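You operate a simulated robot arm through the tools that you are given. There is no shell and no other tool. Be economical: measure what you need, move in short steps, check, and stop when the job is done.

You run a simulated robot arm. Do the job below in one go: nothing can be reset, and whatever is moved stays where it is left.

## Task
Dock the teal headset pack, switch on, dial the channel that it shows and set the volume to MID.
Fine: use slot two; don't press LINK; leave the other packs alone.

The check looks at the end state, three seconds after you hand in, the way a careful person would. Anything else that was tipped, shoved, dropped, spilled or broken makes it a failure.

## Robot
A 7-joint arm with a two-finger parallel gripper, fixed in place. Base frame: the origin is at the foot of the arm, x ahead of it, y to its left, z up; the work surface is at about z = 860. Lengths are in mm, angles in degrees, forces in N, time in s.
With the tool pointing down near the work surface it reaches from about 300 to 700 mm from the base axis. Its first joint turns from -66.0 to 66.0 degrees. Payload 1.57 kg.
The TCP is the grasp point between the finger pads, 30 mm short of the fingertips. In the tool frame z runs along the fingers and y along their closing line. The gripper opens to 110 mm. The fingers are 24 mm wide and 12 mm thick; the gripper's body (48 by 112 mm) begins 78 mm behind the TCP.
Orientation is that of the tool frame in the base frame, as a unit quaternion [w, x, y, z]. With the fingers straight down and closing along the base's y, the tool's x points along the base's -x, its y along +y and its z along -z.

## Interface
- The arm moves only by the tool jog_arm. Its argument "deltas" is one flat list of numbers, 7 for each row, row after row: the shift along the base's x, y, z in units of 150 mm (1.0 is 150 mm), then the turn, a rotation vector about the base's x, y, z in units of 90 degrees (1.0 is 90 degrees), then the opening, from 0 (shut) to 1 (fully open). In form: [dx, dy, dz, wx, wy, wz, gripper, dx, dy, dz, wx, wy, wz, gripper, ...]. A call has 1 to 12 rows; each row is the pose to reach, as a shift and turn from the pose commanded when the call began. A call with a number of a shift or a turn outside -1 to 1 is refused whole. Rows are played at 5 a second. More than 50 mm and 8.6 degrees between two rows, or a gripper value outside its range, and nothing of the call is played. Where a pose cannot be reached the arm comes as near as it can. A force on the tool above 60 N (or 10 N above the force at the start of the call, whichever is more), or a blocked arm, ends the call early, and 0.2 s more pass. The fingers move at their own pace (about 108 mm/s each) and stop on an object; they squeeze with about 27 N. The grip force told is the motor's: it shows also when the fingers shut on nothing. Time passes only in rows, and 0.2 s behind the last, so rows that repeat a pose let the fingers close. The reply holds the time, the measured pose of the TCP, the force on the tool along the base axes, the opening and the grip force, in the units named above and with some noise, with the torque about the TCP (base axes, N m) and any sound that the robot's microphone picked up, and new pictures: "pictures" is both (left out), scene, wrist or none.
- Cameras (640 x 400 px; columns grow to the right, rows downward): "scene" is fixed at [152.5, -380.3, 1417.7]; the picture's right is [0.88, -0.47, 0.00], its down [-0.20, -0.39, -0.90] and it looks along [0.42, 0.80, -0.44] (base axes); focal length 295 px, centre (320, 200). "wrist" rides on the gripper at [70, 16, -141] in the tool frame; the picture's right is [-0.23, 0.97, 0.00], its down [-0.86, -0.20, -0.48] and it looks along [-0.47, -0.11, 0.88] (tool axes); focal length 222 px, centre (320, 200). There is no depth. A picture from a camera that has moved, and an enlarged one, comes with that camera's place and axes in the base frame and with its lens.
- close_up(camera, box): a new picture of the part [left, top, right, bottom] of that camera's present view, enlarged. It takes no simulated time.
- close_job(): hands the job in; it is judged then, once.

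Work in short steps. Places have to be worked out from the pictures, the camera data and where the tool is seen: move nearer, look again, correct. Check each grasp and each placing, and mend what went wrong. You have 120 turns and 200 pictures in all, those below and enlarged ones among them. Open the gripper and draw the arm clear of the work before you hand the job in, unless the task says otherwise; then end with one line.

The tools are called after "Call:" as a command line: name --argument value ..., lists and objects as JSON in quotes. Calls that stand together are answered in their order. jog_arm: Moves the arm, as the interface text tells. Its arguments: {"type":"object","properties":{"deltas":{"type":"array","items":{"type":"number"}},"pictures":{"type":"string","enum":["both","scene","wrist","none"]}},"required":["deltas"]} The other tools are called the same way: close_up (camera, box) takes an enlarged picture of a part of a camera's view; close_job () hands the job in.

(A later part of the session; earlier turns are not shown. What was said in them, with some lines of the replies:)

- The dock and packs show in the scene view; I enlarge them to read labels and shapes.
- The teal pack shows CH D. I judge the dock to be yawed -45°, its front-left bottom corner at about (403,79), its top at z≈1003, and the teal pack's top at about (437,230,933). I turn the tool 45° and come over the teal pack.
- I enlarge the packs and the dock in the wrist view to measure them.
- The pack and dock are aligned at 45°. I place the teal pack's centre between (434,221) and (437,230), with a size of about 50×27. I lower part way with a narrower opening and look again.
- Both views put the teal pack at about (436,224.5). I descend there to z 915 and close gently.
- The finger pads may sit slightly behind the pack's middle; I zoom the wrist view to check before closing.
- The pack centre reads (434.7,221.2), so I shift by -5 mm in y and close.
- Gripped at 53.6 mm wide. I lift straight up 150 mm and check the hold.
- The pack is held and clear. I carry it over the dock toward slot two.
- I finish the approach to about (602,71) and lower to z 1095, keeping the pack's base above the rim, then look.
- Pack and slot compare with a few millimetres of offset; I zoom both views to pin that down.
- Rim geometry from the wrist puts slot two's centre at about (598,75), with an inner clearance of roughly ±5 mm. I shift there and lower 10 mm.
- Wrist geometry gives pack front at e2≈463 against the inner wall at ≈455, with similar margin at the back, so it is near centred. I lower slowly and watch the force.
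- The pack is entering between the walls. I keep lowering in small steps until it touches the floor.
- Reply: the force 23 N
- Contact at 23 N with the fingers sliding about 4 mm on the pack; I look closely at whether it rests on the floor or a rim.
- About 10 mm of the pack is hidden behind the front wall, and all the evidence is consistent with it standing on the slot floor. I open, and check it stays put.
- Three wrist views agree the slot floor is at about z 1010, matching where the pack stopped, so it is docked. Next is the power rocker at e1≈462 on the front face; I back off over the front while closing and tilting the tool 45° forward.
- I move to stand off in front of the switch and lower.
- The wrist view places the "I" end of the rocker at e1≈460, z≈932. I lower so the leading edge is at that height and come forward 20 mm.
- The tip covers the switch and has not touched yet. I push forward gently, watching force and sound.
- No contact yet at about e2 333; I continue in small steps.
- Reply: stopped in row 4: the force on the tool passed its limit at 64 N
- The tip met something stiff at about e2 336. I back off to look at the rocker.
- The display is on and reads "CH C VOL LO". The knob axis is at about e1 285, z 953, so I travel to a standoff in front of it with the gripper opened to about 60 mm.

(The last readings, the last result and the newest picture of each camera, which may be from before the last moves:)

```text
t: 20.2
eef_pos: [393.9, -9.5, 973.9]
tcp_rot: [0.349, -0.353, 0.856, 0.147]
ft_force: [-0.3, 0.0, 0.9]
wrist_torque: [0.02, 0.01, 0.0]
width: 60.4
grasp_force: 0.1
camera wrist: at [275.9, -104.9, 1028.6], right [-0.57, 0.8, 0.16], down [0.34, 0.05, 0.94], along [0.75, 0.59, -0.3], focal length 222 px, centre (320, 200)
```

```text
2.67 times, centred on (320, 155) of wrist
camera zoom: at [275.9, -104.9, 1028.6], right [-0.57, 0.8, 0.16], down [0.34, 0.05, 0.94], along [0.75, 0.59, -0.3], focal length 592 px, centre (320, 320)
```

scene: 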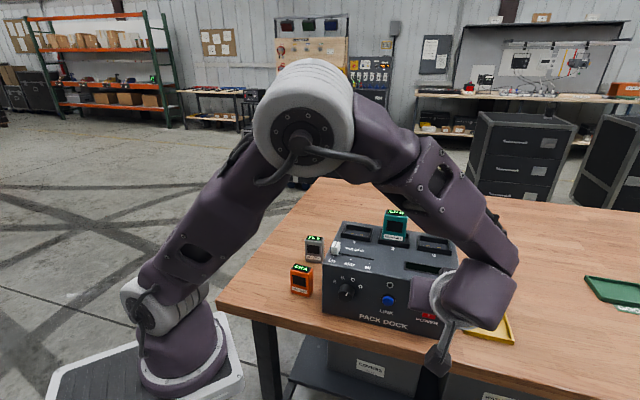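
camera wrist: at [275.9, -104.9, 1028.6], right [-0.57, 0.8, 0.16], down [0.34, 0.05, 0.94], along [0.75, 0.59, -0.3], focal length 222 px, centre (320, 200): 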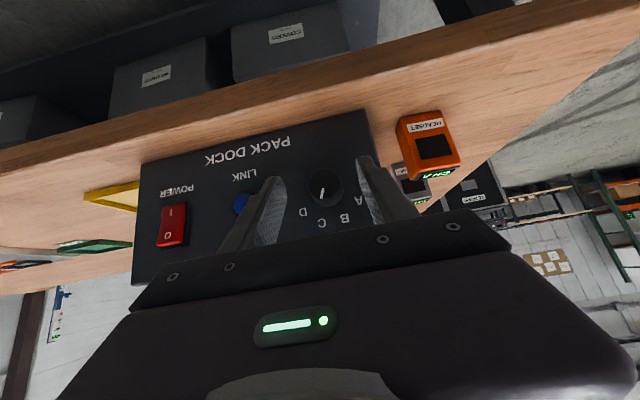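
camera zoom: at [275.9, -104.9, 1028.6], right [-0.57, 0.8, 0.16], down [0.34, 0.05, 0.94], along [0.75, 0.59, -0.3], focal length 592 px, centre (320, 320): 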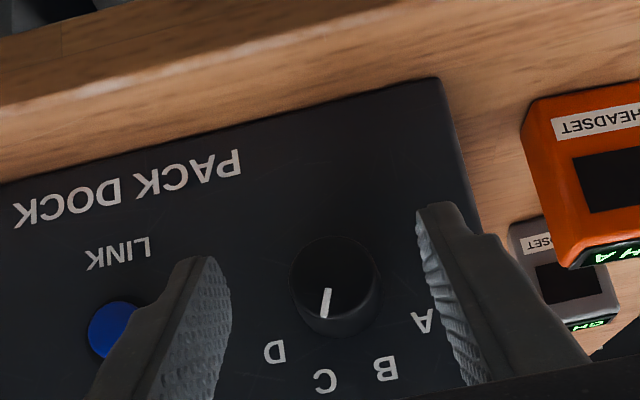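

The tool is centred on the knob (e1 285, z 952.6). I advance so the pads straddle it, keeping the tips short of the face.

Call:
jog_arm --deltas '[0.06, 0.06, -0.026, 0, 0, 0, 0.55, 0.12, 0.12, -0.026, 0, 0, 0, 0.55, 0.163, 0.163, -0.026, 0, 0, 0, 0.55, 0.163, 0.163, -0.026, 0, 0, 0, 0.55]' --pictures "wrist"

Call:
close_up --camera "wrist" --box '[220, 100, 420, 230]'

```text
t: 21.2
eef_pos: [416.5, 14.6, 970.9]
tcp_rot: [0.351, -0.353, 0.855, 0.144]
ft_force: [-0.2, -0.5, -0.4]
wrist_torque: [-0.03, 0.02, -0.03]
width: 60.6
grasp_force: 0.0
out of reach, approached as far as the arm can: row 1
camera wrist: at [299.3, -80.2, 1023.9], right [-0.57, 0.81, 0.16], down [0.33, 0.05, 0.94], along [0.75, 0.59, -0.3], focal length 222 px, centre (320, 200)
```

wrist: 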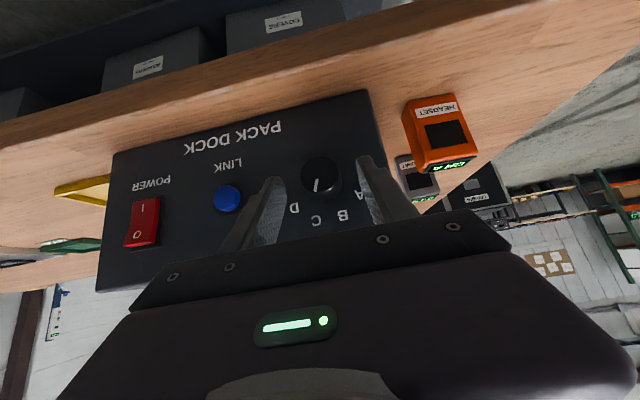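

```text
3.08 times, centred on (320, 165) of wrist
camera zoom: at [299.3, -80.2, 1023.9], right [-0.57, 0.81, 0.16], down [0.33, 0.05, 0.94], along [0.75, 0.59, -0.3], focal length 684 px, centre (320, 308)
```

zoom: 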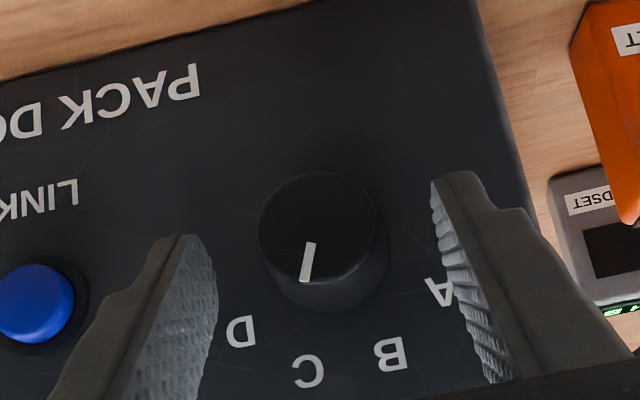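

The knob sits centred between the fingers. I close on it.

Call:
jog_arm --deltas '[0, 0, 0, 0, 0, 0, 0.4, 0, 0, 0, 0, 0, 0, 0.25, 0, 0, 0, 0, 0, 0, 0.2, 0, 0, 0, 0, 0, 0, 0.2]' --pictures "wrist"

Call:
close_up --camera "wrist" --box '[220, 100, 420, 230]'

```text
t: 22.2
eef_pos: [416.5, 12.9, 969.6]
tcp_rot: [0.351, -0.353, 0.855, 0.145]
ft_force: [-2.6, 3.4, 0.7]
wrist_torque: [0.12, -0.01, 0.03]
width: 32.3
grasp_force: 40.5
camera wrist: at [299.0, -80.0, 1023.9], right [-0.57, 0.8, 0.16], down [0.33, 0.05, 0.94], along [0.75, 0.59, -0.3], focal length 222 px, centre (320, 200)
```

wrist: 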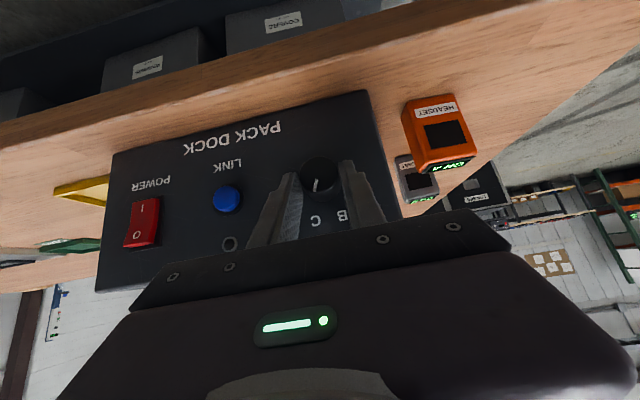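

```text
3.08 times, centred on (320, 165) of wrist
camera zoom: at [299.0, -80.0, 1023.9], right [-0.57, 0.8, 0.16], down [0.33, 0.05, 0.94], along [0.75, 0.59, -0.3], focal length 684 px, centre (320, 308)
```

zoom: 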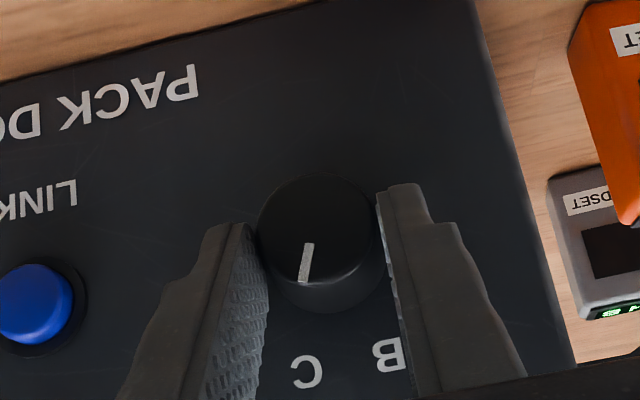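

Gripped at 32 mm. D lies 40° clockwise from C, so I turn the tool 40° about the knob's axis in 8° rows.

Call:
jog_arm --deltas '[0.0113, -0.0113, -0.001, 0.0629, 0.0629, 0, 0.2, 0.0222, -0.0222, -0.0044, 0.1257, 0.1257, 0, 0.2, 0.0325, -0.0325, -0.0098, 0.1886, 0.1886, 0, 0.2, 0.0424, -0.0424, -0.0173, 0.2514, 0.2514, 0, 0.2, 0.0514, -0.0514, -0.0265, 0.3143, 0.3143, 0, 0.2, 0.0514, -0.0514, -0.0265, 0.3143, 0.3143, 0, 0.2]' --pictures "both"

Call:
close_up --camera "wrist" --box '[220, 100, 420, 230]'

Call:
close_up --camera "scene" --box '[300, 220, 480, 340]'

```text
t: 23.6
eef_pos: [425.6, 4.0, 965.3]
tcp_rot: [0.208, -0.21, 0.854, 0.427]
ft_force: [25.2, -10.0, 1.3]
wrist_torque: [-0.41, -0.1, -0.23]
width: 32.5
grasp_force: 41.3
camera wrist: at [333.6, -115.3, 1018.0], right [-0.34, 0.57, 0.75], down [0.73, -0.35, 0.59], along [0.6, 0.74, -0.3], focal length 222 px, centre (320, 200)
```

scene: 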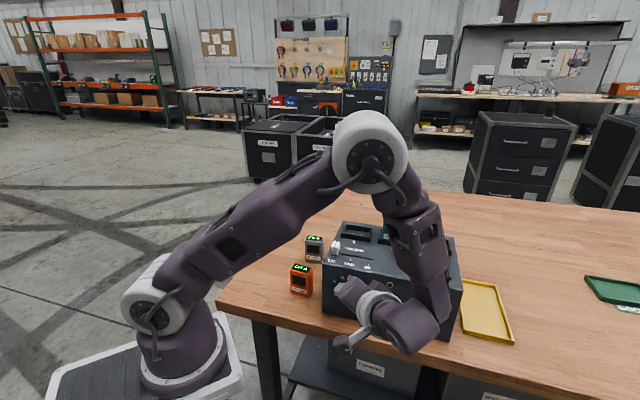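
wrist: 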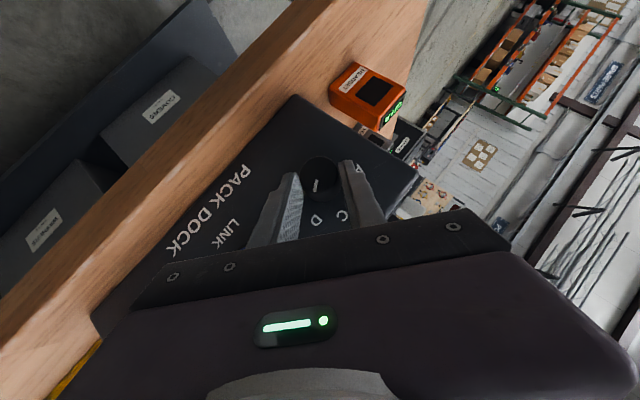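

```text
3.08 times, centred on (320, 165) of wrist
camera zoom: at [333.6, -115.3, 1018.0], right [-0.34, 0.57, 0.75], down [0.73, -0.35, 0.59], along [0.6, 0.74, -0.3], focal length 684 px, centre (320, 308)
```

zoom: 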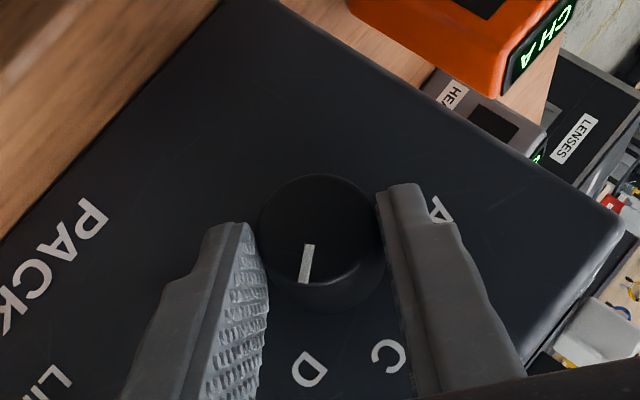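

```text
3.33 times, centred on (390, 280) of scene
camera zoom: at [153.2, -380.6, 1417.5], right [0.88, -0.47, 0.0], down [-0.2, -0.39, -0.9], along [0.42, 0.8, -0.44], focal length 982 px, centre (87, -67)
```

zoom: 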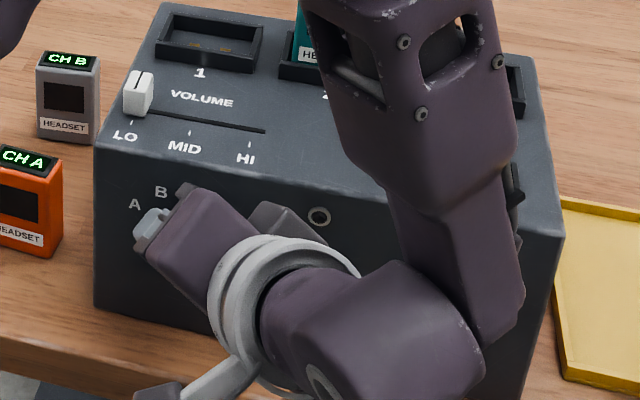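

The pointer now aims at D. I open, back straight out and undo the turn.

Call:
jog_arm --deltas '[0, 0, 0, 0, 0, 0, 0.4, 0, 0, 0, 0, 0, 0, 0.55, -0.12, -0.12, 0, 0, 0, 0, 0.55, -0.24, -0.24, 0, 0, 0, 0, 0.55, -0.26, -0.26, 0.05, -0.0629, -0.0629, 0, 0.55, -0.27, -0.27, 0.1, -0.1257, -0.1257, 0, 0.55, -0.28, -0.28, 0.2, -0.1886, -0.1886, 0, 0.55, -0.28, -0.28, 0.4, -0.2514, -0.2514, 0, 0.55, -0.28, -0.28, 0.6, -0.3143, -0.3143, 0, 0.55]' --pictures "wrist"

Call:
close_up --camera "wrist" --box '[100, 60, 420, 230]'

Call:
close_up --camera "scene" --box '[300, 220, 480, 340]'

```text
t: 25.6
eef_pos: [381.7, -37.2, 1058.3]
tcp_rot: [0.351, -0.353, 0.855, 0.144]
ft_force: [-1.1, 0.1, 0.3]
wrist_torque: [0.02, 0.02, 0.03]
width: 60.4
grasp_force: 0.1
camera wrist: at [264.0, -130.6, 1111.7], right [-0.57, 0.81, 0.16], down [0.33, 0.05, 0.94], along [0.75, 0.59, -0.3], focal length 222 px, centre (320, 200)
```

wrist: 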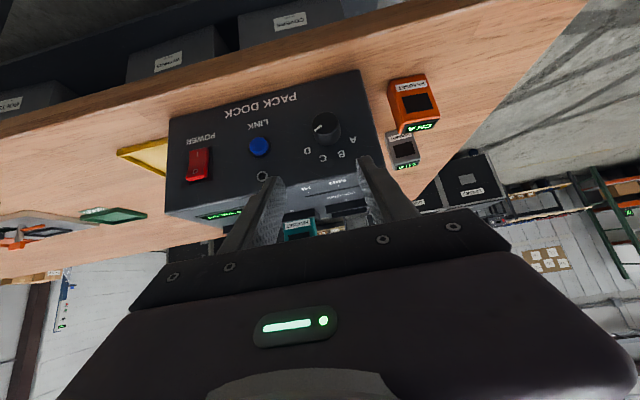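

```text
2.00 times, centred on (260, 145) of wrist
camera zoom: at [264.0, -130.6, 1111.7], right [-0.57, 0.81, 0.16], down [0.33, 0.05, 0.94], along [0.75, 0.59, -0.3], focal length 444 px, centre (440, 310)
```

zoom: 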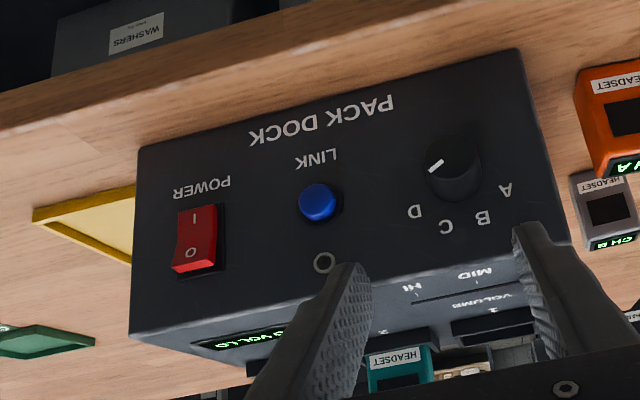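

```text
3.33 times, centred on (390, 280) of scene
camera zoom: at [152.5, -380.3, 1417.7], right [0.88, -0.47, 0.0], down [-0.2, -0.39, -0.9], along [0.42, 0.8, -0.44], focal length 982 px, centre (87, -67)
```

zoom: 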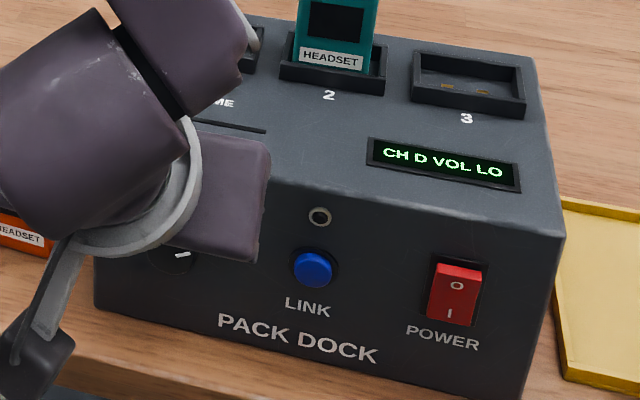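

The dock shows "CH D VOL LO". The slider cap is near e1 245, e2 383, with MID 41 mm to its right; I rise, set the tool vertical and go above it.

Call:
jog_arm --deltas '[0.03, 0.05, 0.25, -0.0505, 0.0505, 0, 0.55, 0.08, 0.15, 0.45, -0.101, 0.101, 0, 0.55, 0.15, 0.3, 0.6, -0.1515, 0.1515, 0, 0.55, 0.23, 0.5, 0.6, -0.202, 0.202, 0, 0.55, 0.3, 0.65, 0.6, -0.2525, 0.2525, 0, 0.55, 0.36, 0.8, 0.6, -0.303, 0.303, 0, 0.55, 0.417, 0.896, 0.6, -0.3535, 0.3535, 0, 0.55]' --pictures "wrist"

Call:
close_up --camera "wrist" --box '[200, 60, 440, 220]'

Call:
close_up --camera "scene" --box '[300, 190, 420, 290]'

```text
t: 27.2
eef_pos: [444.5, 97.6, 1146.6]
tcp_rot: [-0.004, -0.383, 0.924, -0.003]
ft_force: [0.5, 0.9, -0.6]
wrist_torque: [-0.01, -0.01, -0.01]
width: 60.5
grasp_force: 0.0
camera wrist: at [383.2, 60.5, 1289.9], right [-0.53, 0.85, -0.01], down [0.75, 0.47, 0.47], along [0.4, 0.24, -0.88], focal length 222 px, centre (320, 200)
```

wrist: 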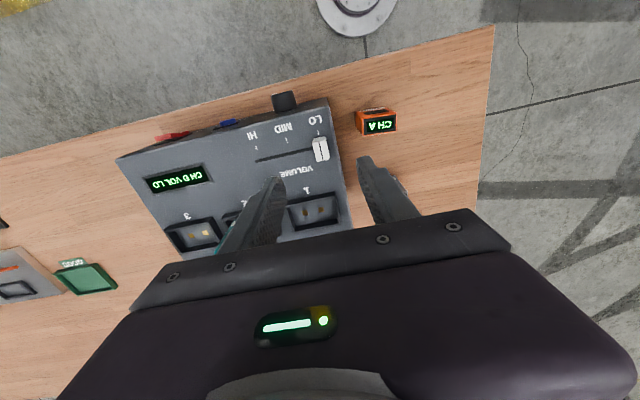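

```text
2.50 times, centred on (320, 140) of wrist
camera zoom: at [383.2, 60.5, 1289.9], right [-0.53, 0.85, -0.01], down [0.75, 0.47, 0.47], along [0.4, 0.24, -0.88], focal length 555 px, centre (320, 350)
```

zoom: 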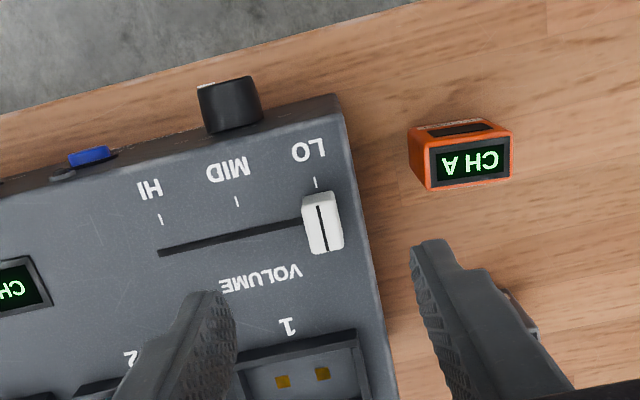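

```text
4.00 times, centred on (360, 240) of scene
camera zoom: at [152.5, -380.3, 1417.7], right [0.88, -0.47, 0.0], down [-0.2, -0.39, -0.9], along [0.42, 0.8, -0.44], focal length 1178 px, centre (160, 40)
```

zoom: 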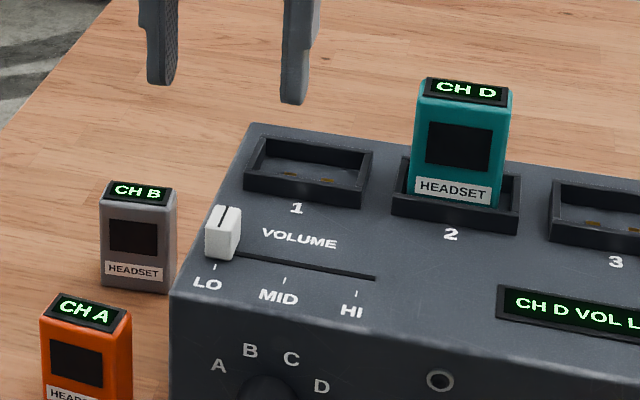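

The cap is at e1 244, e2 385 and MID is at 284.5. I lower around the cap with the tips staying just above the panel.

Call:
jog_arm --deltas '[0.005, 0.012, -0.25, 0.004, -0.004, 0, 0.45, 0.005, 0.012, -0.5, 0.004, -0.004, 0, 0.45, 0.005, 0.012, -0.62, 0.004, -0.004, 0, 0.45, 0.005, 0.012, -0.675, 0.004, -0.004, 0, 0.45, 0.005, 0.012, -0.675, 0.004, -0.004, 0, 0.45]' --pictures "wrist"

Call:
close_up --camera "wrist" --box '[220, 100, 420, 230]'

Call:
close_up --camera "scene" --box '[310, 200, 390, 280]'

```text
t: 28.4
eef_pos: [444.3, 98.9, 1045.6]
tcp_rot: [0.001, -0.382, 0.924, -0.001]
ft_force: [0.0, -1.1, -0.2]
wrist_torque: [0.0, 0.01, -0.01]
width: 49.4
grasp_force: 0.0
camera wrist: at [381.5, 61.9, 1188.5], right [-0.53, 0.85, 0.0], down [0.75, 0.46, 0.48], along [0.41, 0.25, -0.88], focal length 222 px, centre (320, 200)
```

wrist: 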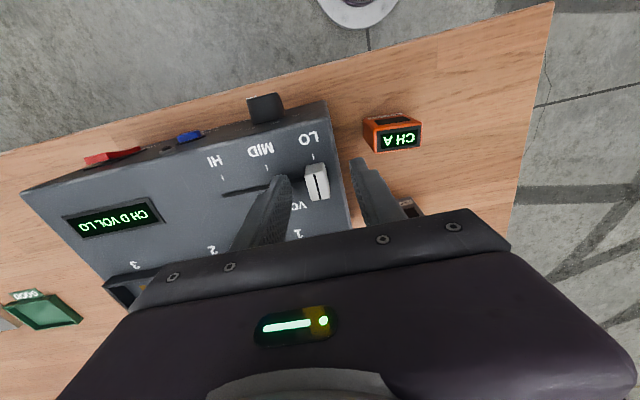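

```text
3.08 times, centred on (320, 165) of wrist
camera zoom: at [381.5, 61.9, 1188.5], right [-0.53, 0.85, 0.0], down [0.75, 0.46, 0.48], along [0.41, 0.25, -0.88], focal length 684 px, centre (320, 308)
```

zoom: 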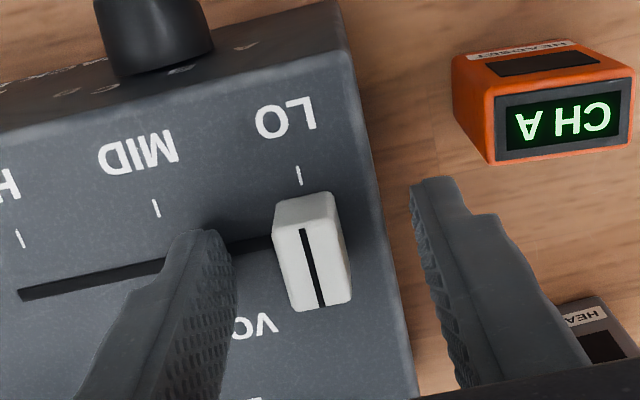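

```text
5.00 times, centred on (350, 240) of scene
camera zoom: at [152.5, -380.3, 1417.7], right [0.88, -0.47, 0.0], down [-0.2, -0.39, -0.9], along [0.42, 0.8, -0.44], focal length 1473 px, centre (170, 0)
```

zoom: 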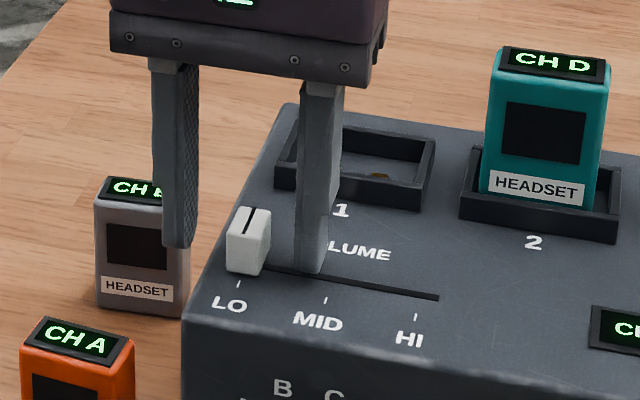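

The cap is between the fingers. I close on it.

Call:
jog_arm --deltas '[0, 0, 0, 0, 0, 0, 0.25, 0, 0, 0, 0, 0, 0, 0.1, 0, 0, 0, 0, 0, 0, 0.05, 0, 0, 0, 0, 0, 0, 0.05]' --pictures "wrist"

Call:
close_up --camera "wrist" --box '[220, 100, 420, 230]'

```text
t: 29.4
eef_pos: [444.0, 100.3, 1045.5]
tcp_rot: [0.002, -0.381, 0.924, -0.001]
ft_force: [6.2, -6.3, -2.8]
wrist_torque: [-0.03, -0.15, 0.12]
width: 14.6
grasp_force: 30.5
camera wrist: at [381.9, 61.5, 1188.6], right [-0.53, 0.85, 0.0], down [0.75, 0.46, 0.48], along [0.41, 0.25, -0.88], focal length 222 px, centre (320, 200)
```

wrist: 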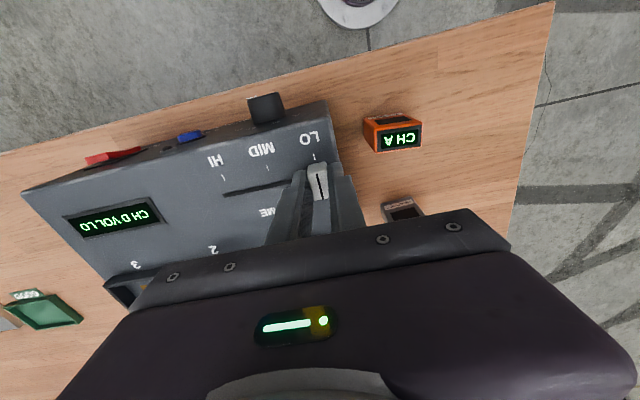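

```text
3.08 times, centred on (320, 165) of wrist
camera zoom: at [381.9, 61.5, 1188.6], right [-0.53, 0.85, 0.0], down [0.75, 0.46, 0.48], along [0.41, 0.25, -0.88], focal length 684 px, centre (320, 308)
```

zoom: 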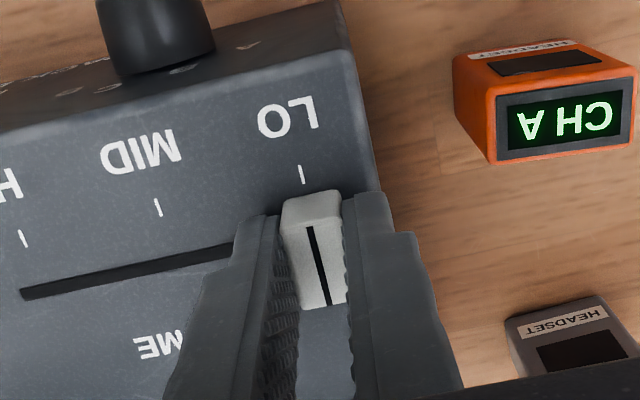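

Gripped at 14.6 mm. I slide it 40 mm along the slot toward MID.

Call:
jog_arm --deltas '[0.05, -0.05, 0, 0, 0, 0, 0.05, 0.1, -0.1, 0, 0, 0, 0, 0.05, 0.15, -0.15, 0, 0, 0, 0, 0.05, 0.19, -0.19, 0, 0, 0, 0, 0.05, 0.19, -0.19, 0, 0, 0, 0, 0.05]' --pictures "wrist"

Call:
close_up --camera "wrist" --box '[220, 100, 420, 230]'

Call:
close_up --camera "scene" --box '[310, 200, 470, 300]'

```text
t: 30.6
eef_pos: [473.8, 71.1, 1045.3]
tcp_rot: [0.001, -0.381, 0.924, -0.002]
ft_force: [-10.6, -11.4, 21.2]
wrist_torque: [-0.22, 0.31, 0.13]
width: 14.8
grasp_force: 31.0
camera wrist: at [411.0, 33.4, 1187.8], right [-0.53, 0.85, 0.0], down [0.75, 0.46, 0.48], along [0.41, 0.25, -0.88], focal length 222 px, centre (320, 200)
```

wrist: 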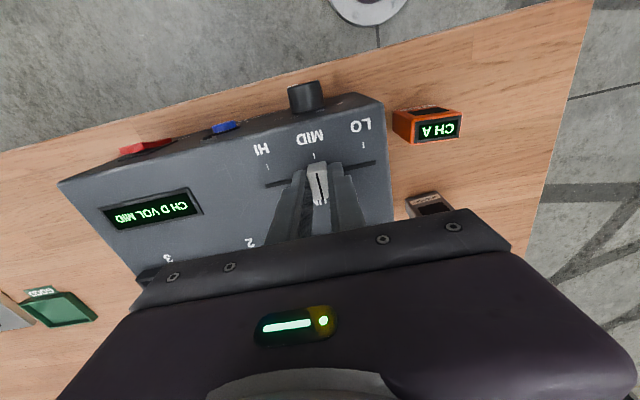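

```text
3.08 times, centred on (320, 165) of wrist
camera zoom: at [411.0, 33.4, 1187.8], right [-0.53, 0.85, 0.0], down [0.75, 0.46, 0.48], along [0.41, 0.25, -0.88], focal length 684 px, centre (320, 308)
```

zoom: 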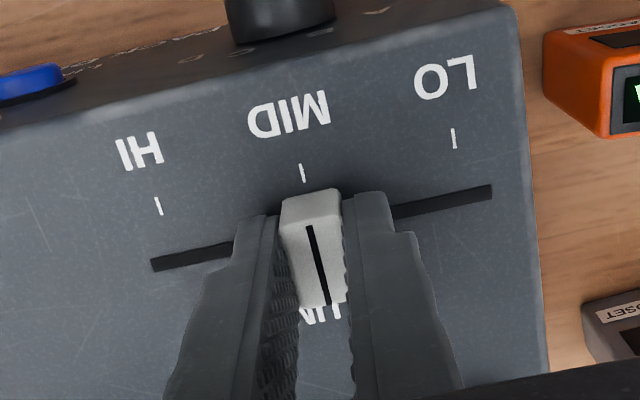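

```text
4.00 times, centred on (390, 250) of scene
camera zoom: at [151.9, -380.7, 1417.6], right [0.88, -0.47, 0.0], down [-0.2, -0.39, -0.9], along [0.42, 0.8, -0.44], focal length 1178 px, centre (40, 0)
```

zoom: 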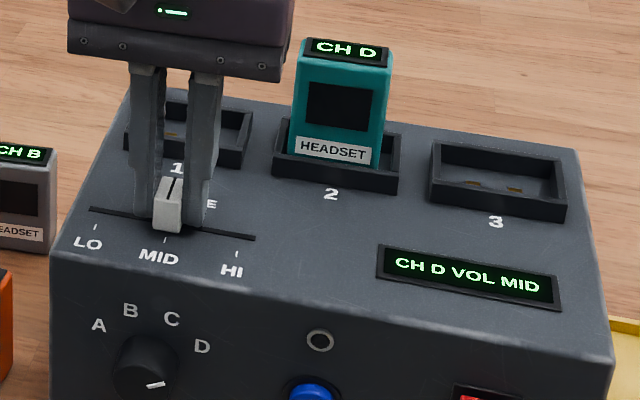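

The display reads "CH D VOL MID" and the cap lines up with the MID tick. I release and rise clear.

Call:
jog_arm --deltas '[0, 0, 0, 0, 0, 0, 0.15, 0, 0, 0, 0, 0, 0, 0.3, 0, 0, 0.1, 0, 0, 0, 0.3, 0, 0, 0.4, 0, 0, 0, 0.3, 0, 0, 0.7, 0, 0, 0, 0.3, -0.15, -0.15, 0.95, 0, 0, 0, 0.3, -0.35, -0.35, 0.95, 0, 0, 0, 0.3, -0.5, -0.5, 0.95, 0, 0, 0, 0.4]' --pictures "both"

Call:
close_up --camera "scene" --box '[280, 200, 480, 340]'

Call:
close_up --camera "wrist" --box '[140, 60, 460, 260]'

```text
t: 32.5
eef_pos: [400.7, -2.6, 1188.3]
tcp_rot: [0.001, -0.381, 0.925, -0.002]
ft_force: [-0.7, -0.1, 0.3]
wrist_torque: [-0.03, 0.0, 0.03]
width: 43.7
grasp_force: 0.1
camera wrist: at [338.3, -41.0, 1331.3], right [-0.53, 0.85, 0.0], down [0.75, 0.46, 0.48], along [0.41, 0.25, -0.88], focal length 222 px, centre (320, 200)
```

scene: 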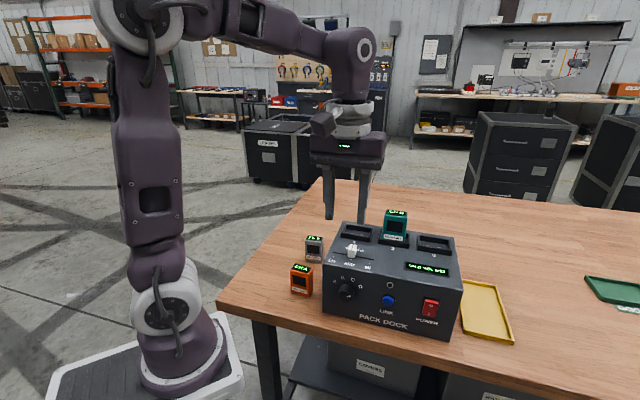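
wrist: 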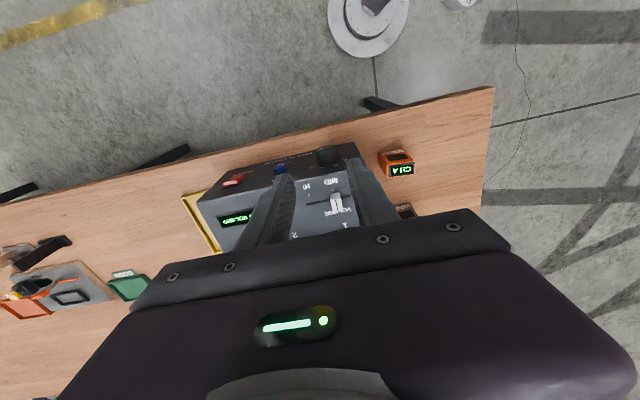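

```text
2.86 times, centred on (380, 270) of scene
camera zoom: at [152.5, -380.3, 1417.7], right [0.88, -0.47, 0.0], down [-0.2, -0.39, -0.9], along [0.42, 0.8, -0.44], focal length 842 px, centre (149, 0)
```

zoom: 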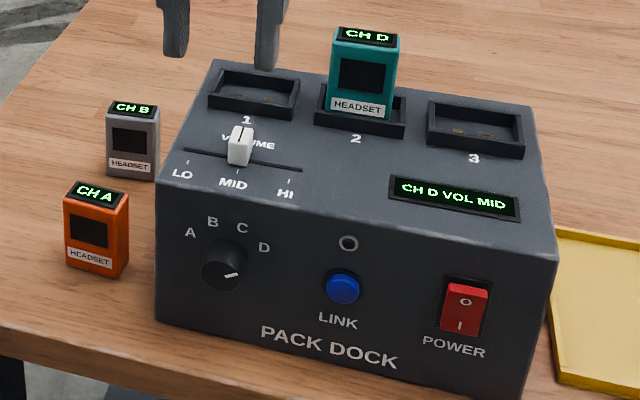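

```text
2.00 times, centred on (300, 160) of wrist
camera zoom: at [338.3, -41.0, 1331.3], right [-0.53, 0.85, 0.0], down [0.75, 0.46, 0.48], along [0.41, 0.25, -0.88], focal length 444 px, centre (360, 280)
```

zoom: 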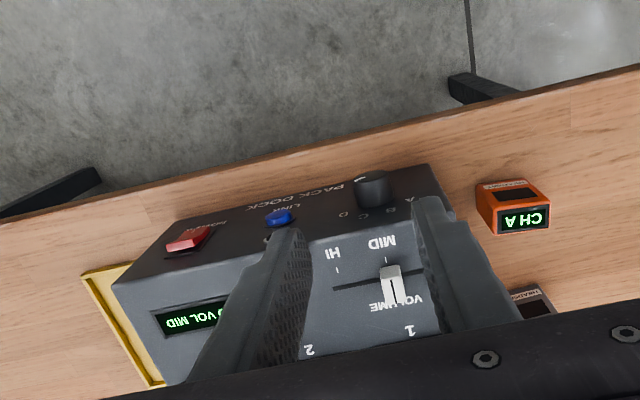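

Everything reads right; one last close look at the pack's seating.

Call:
close_up --camera "scene" --box '[375, 205, 425, 250]'

```text
8.89 times, centred on (400, 228) of scene
camera zoom: at [152.5, -380.3, 1417.7], right [0.88, -0.47, 0.0], down [-0.2, -0.39, -0.9], along [0.42, 0.8, -0.44], focal length 2619 px, centre (-391, -44)
```

zoom: 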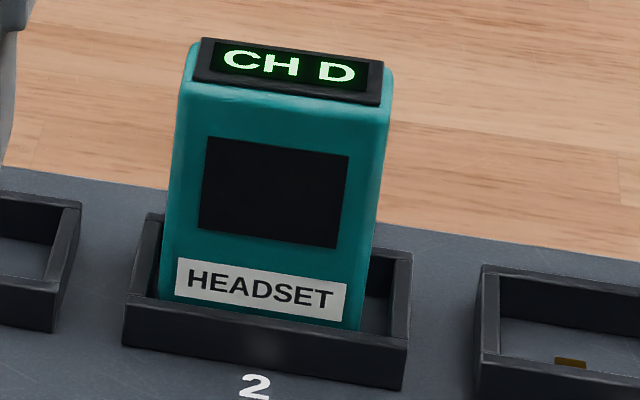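

The pack stands upright inside slot two's walls, the arm is clear and the gripper is open, so I hand in.

Call:
close_job

```text
The job is handed in.
```

The teal pack is docked upright in slot two and the power is on; the display reads "CH D VOL MID". I did not press LINK or touch the other packs.
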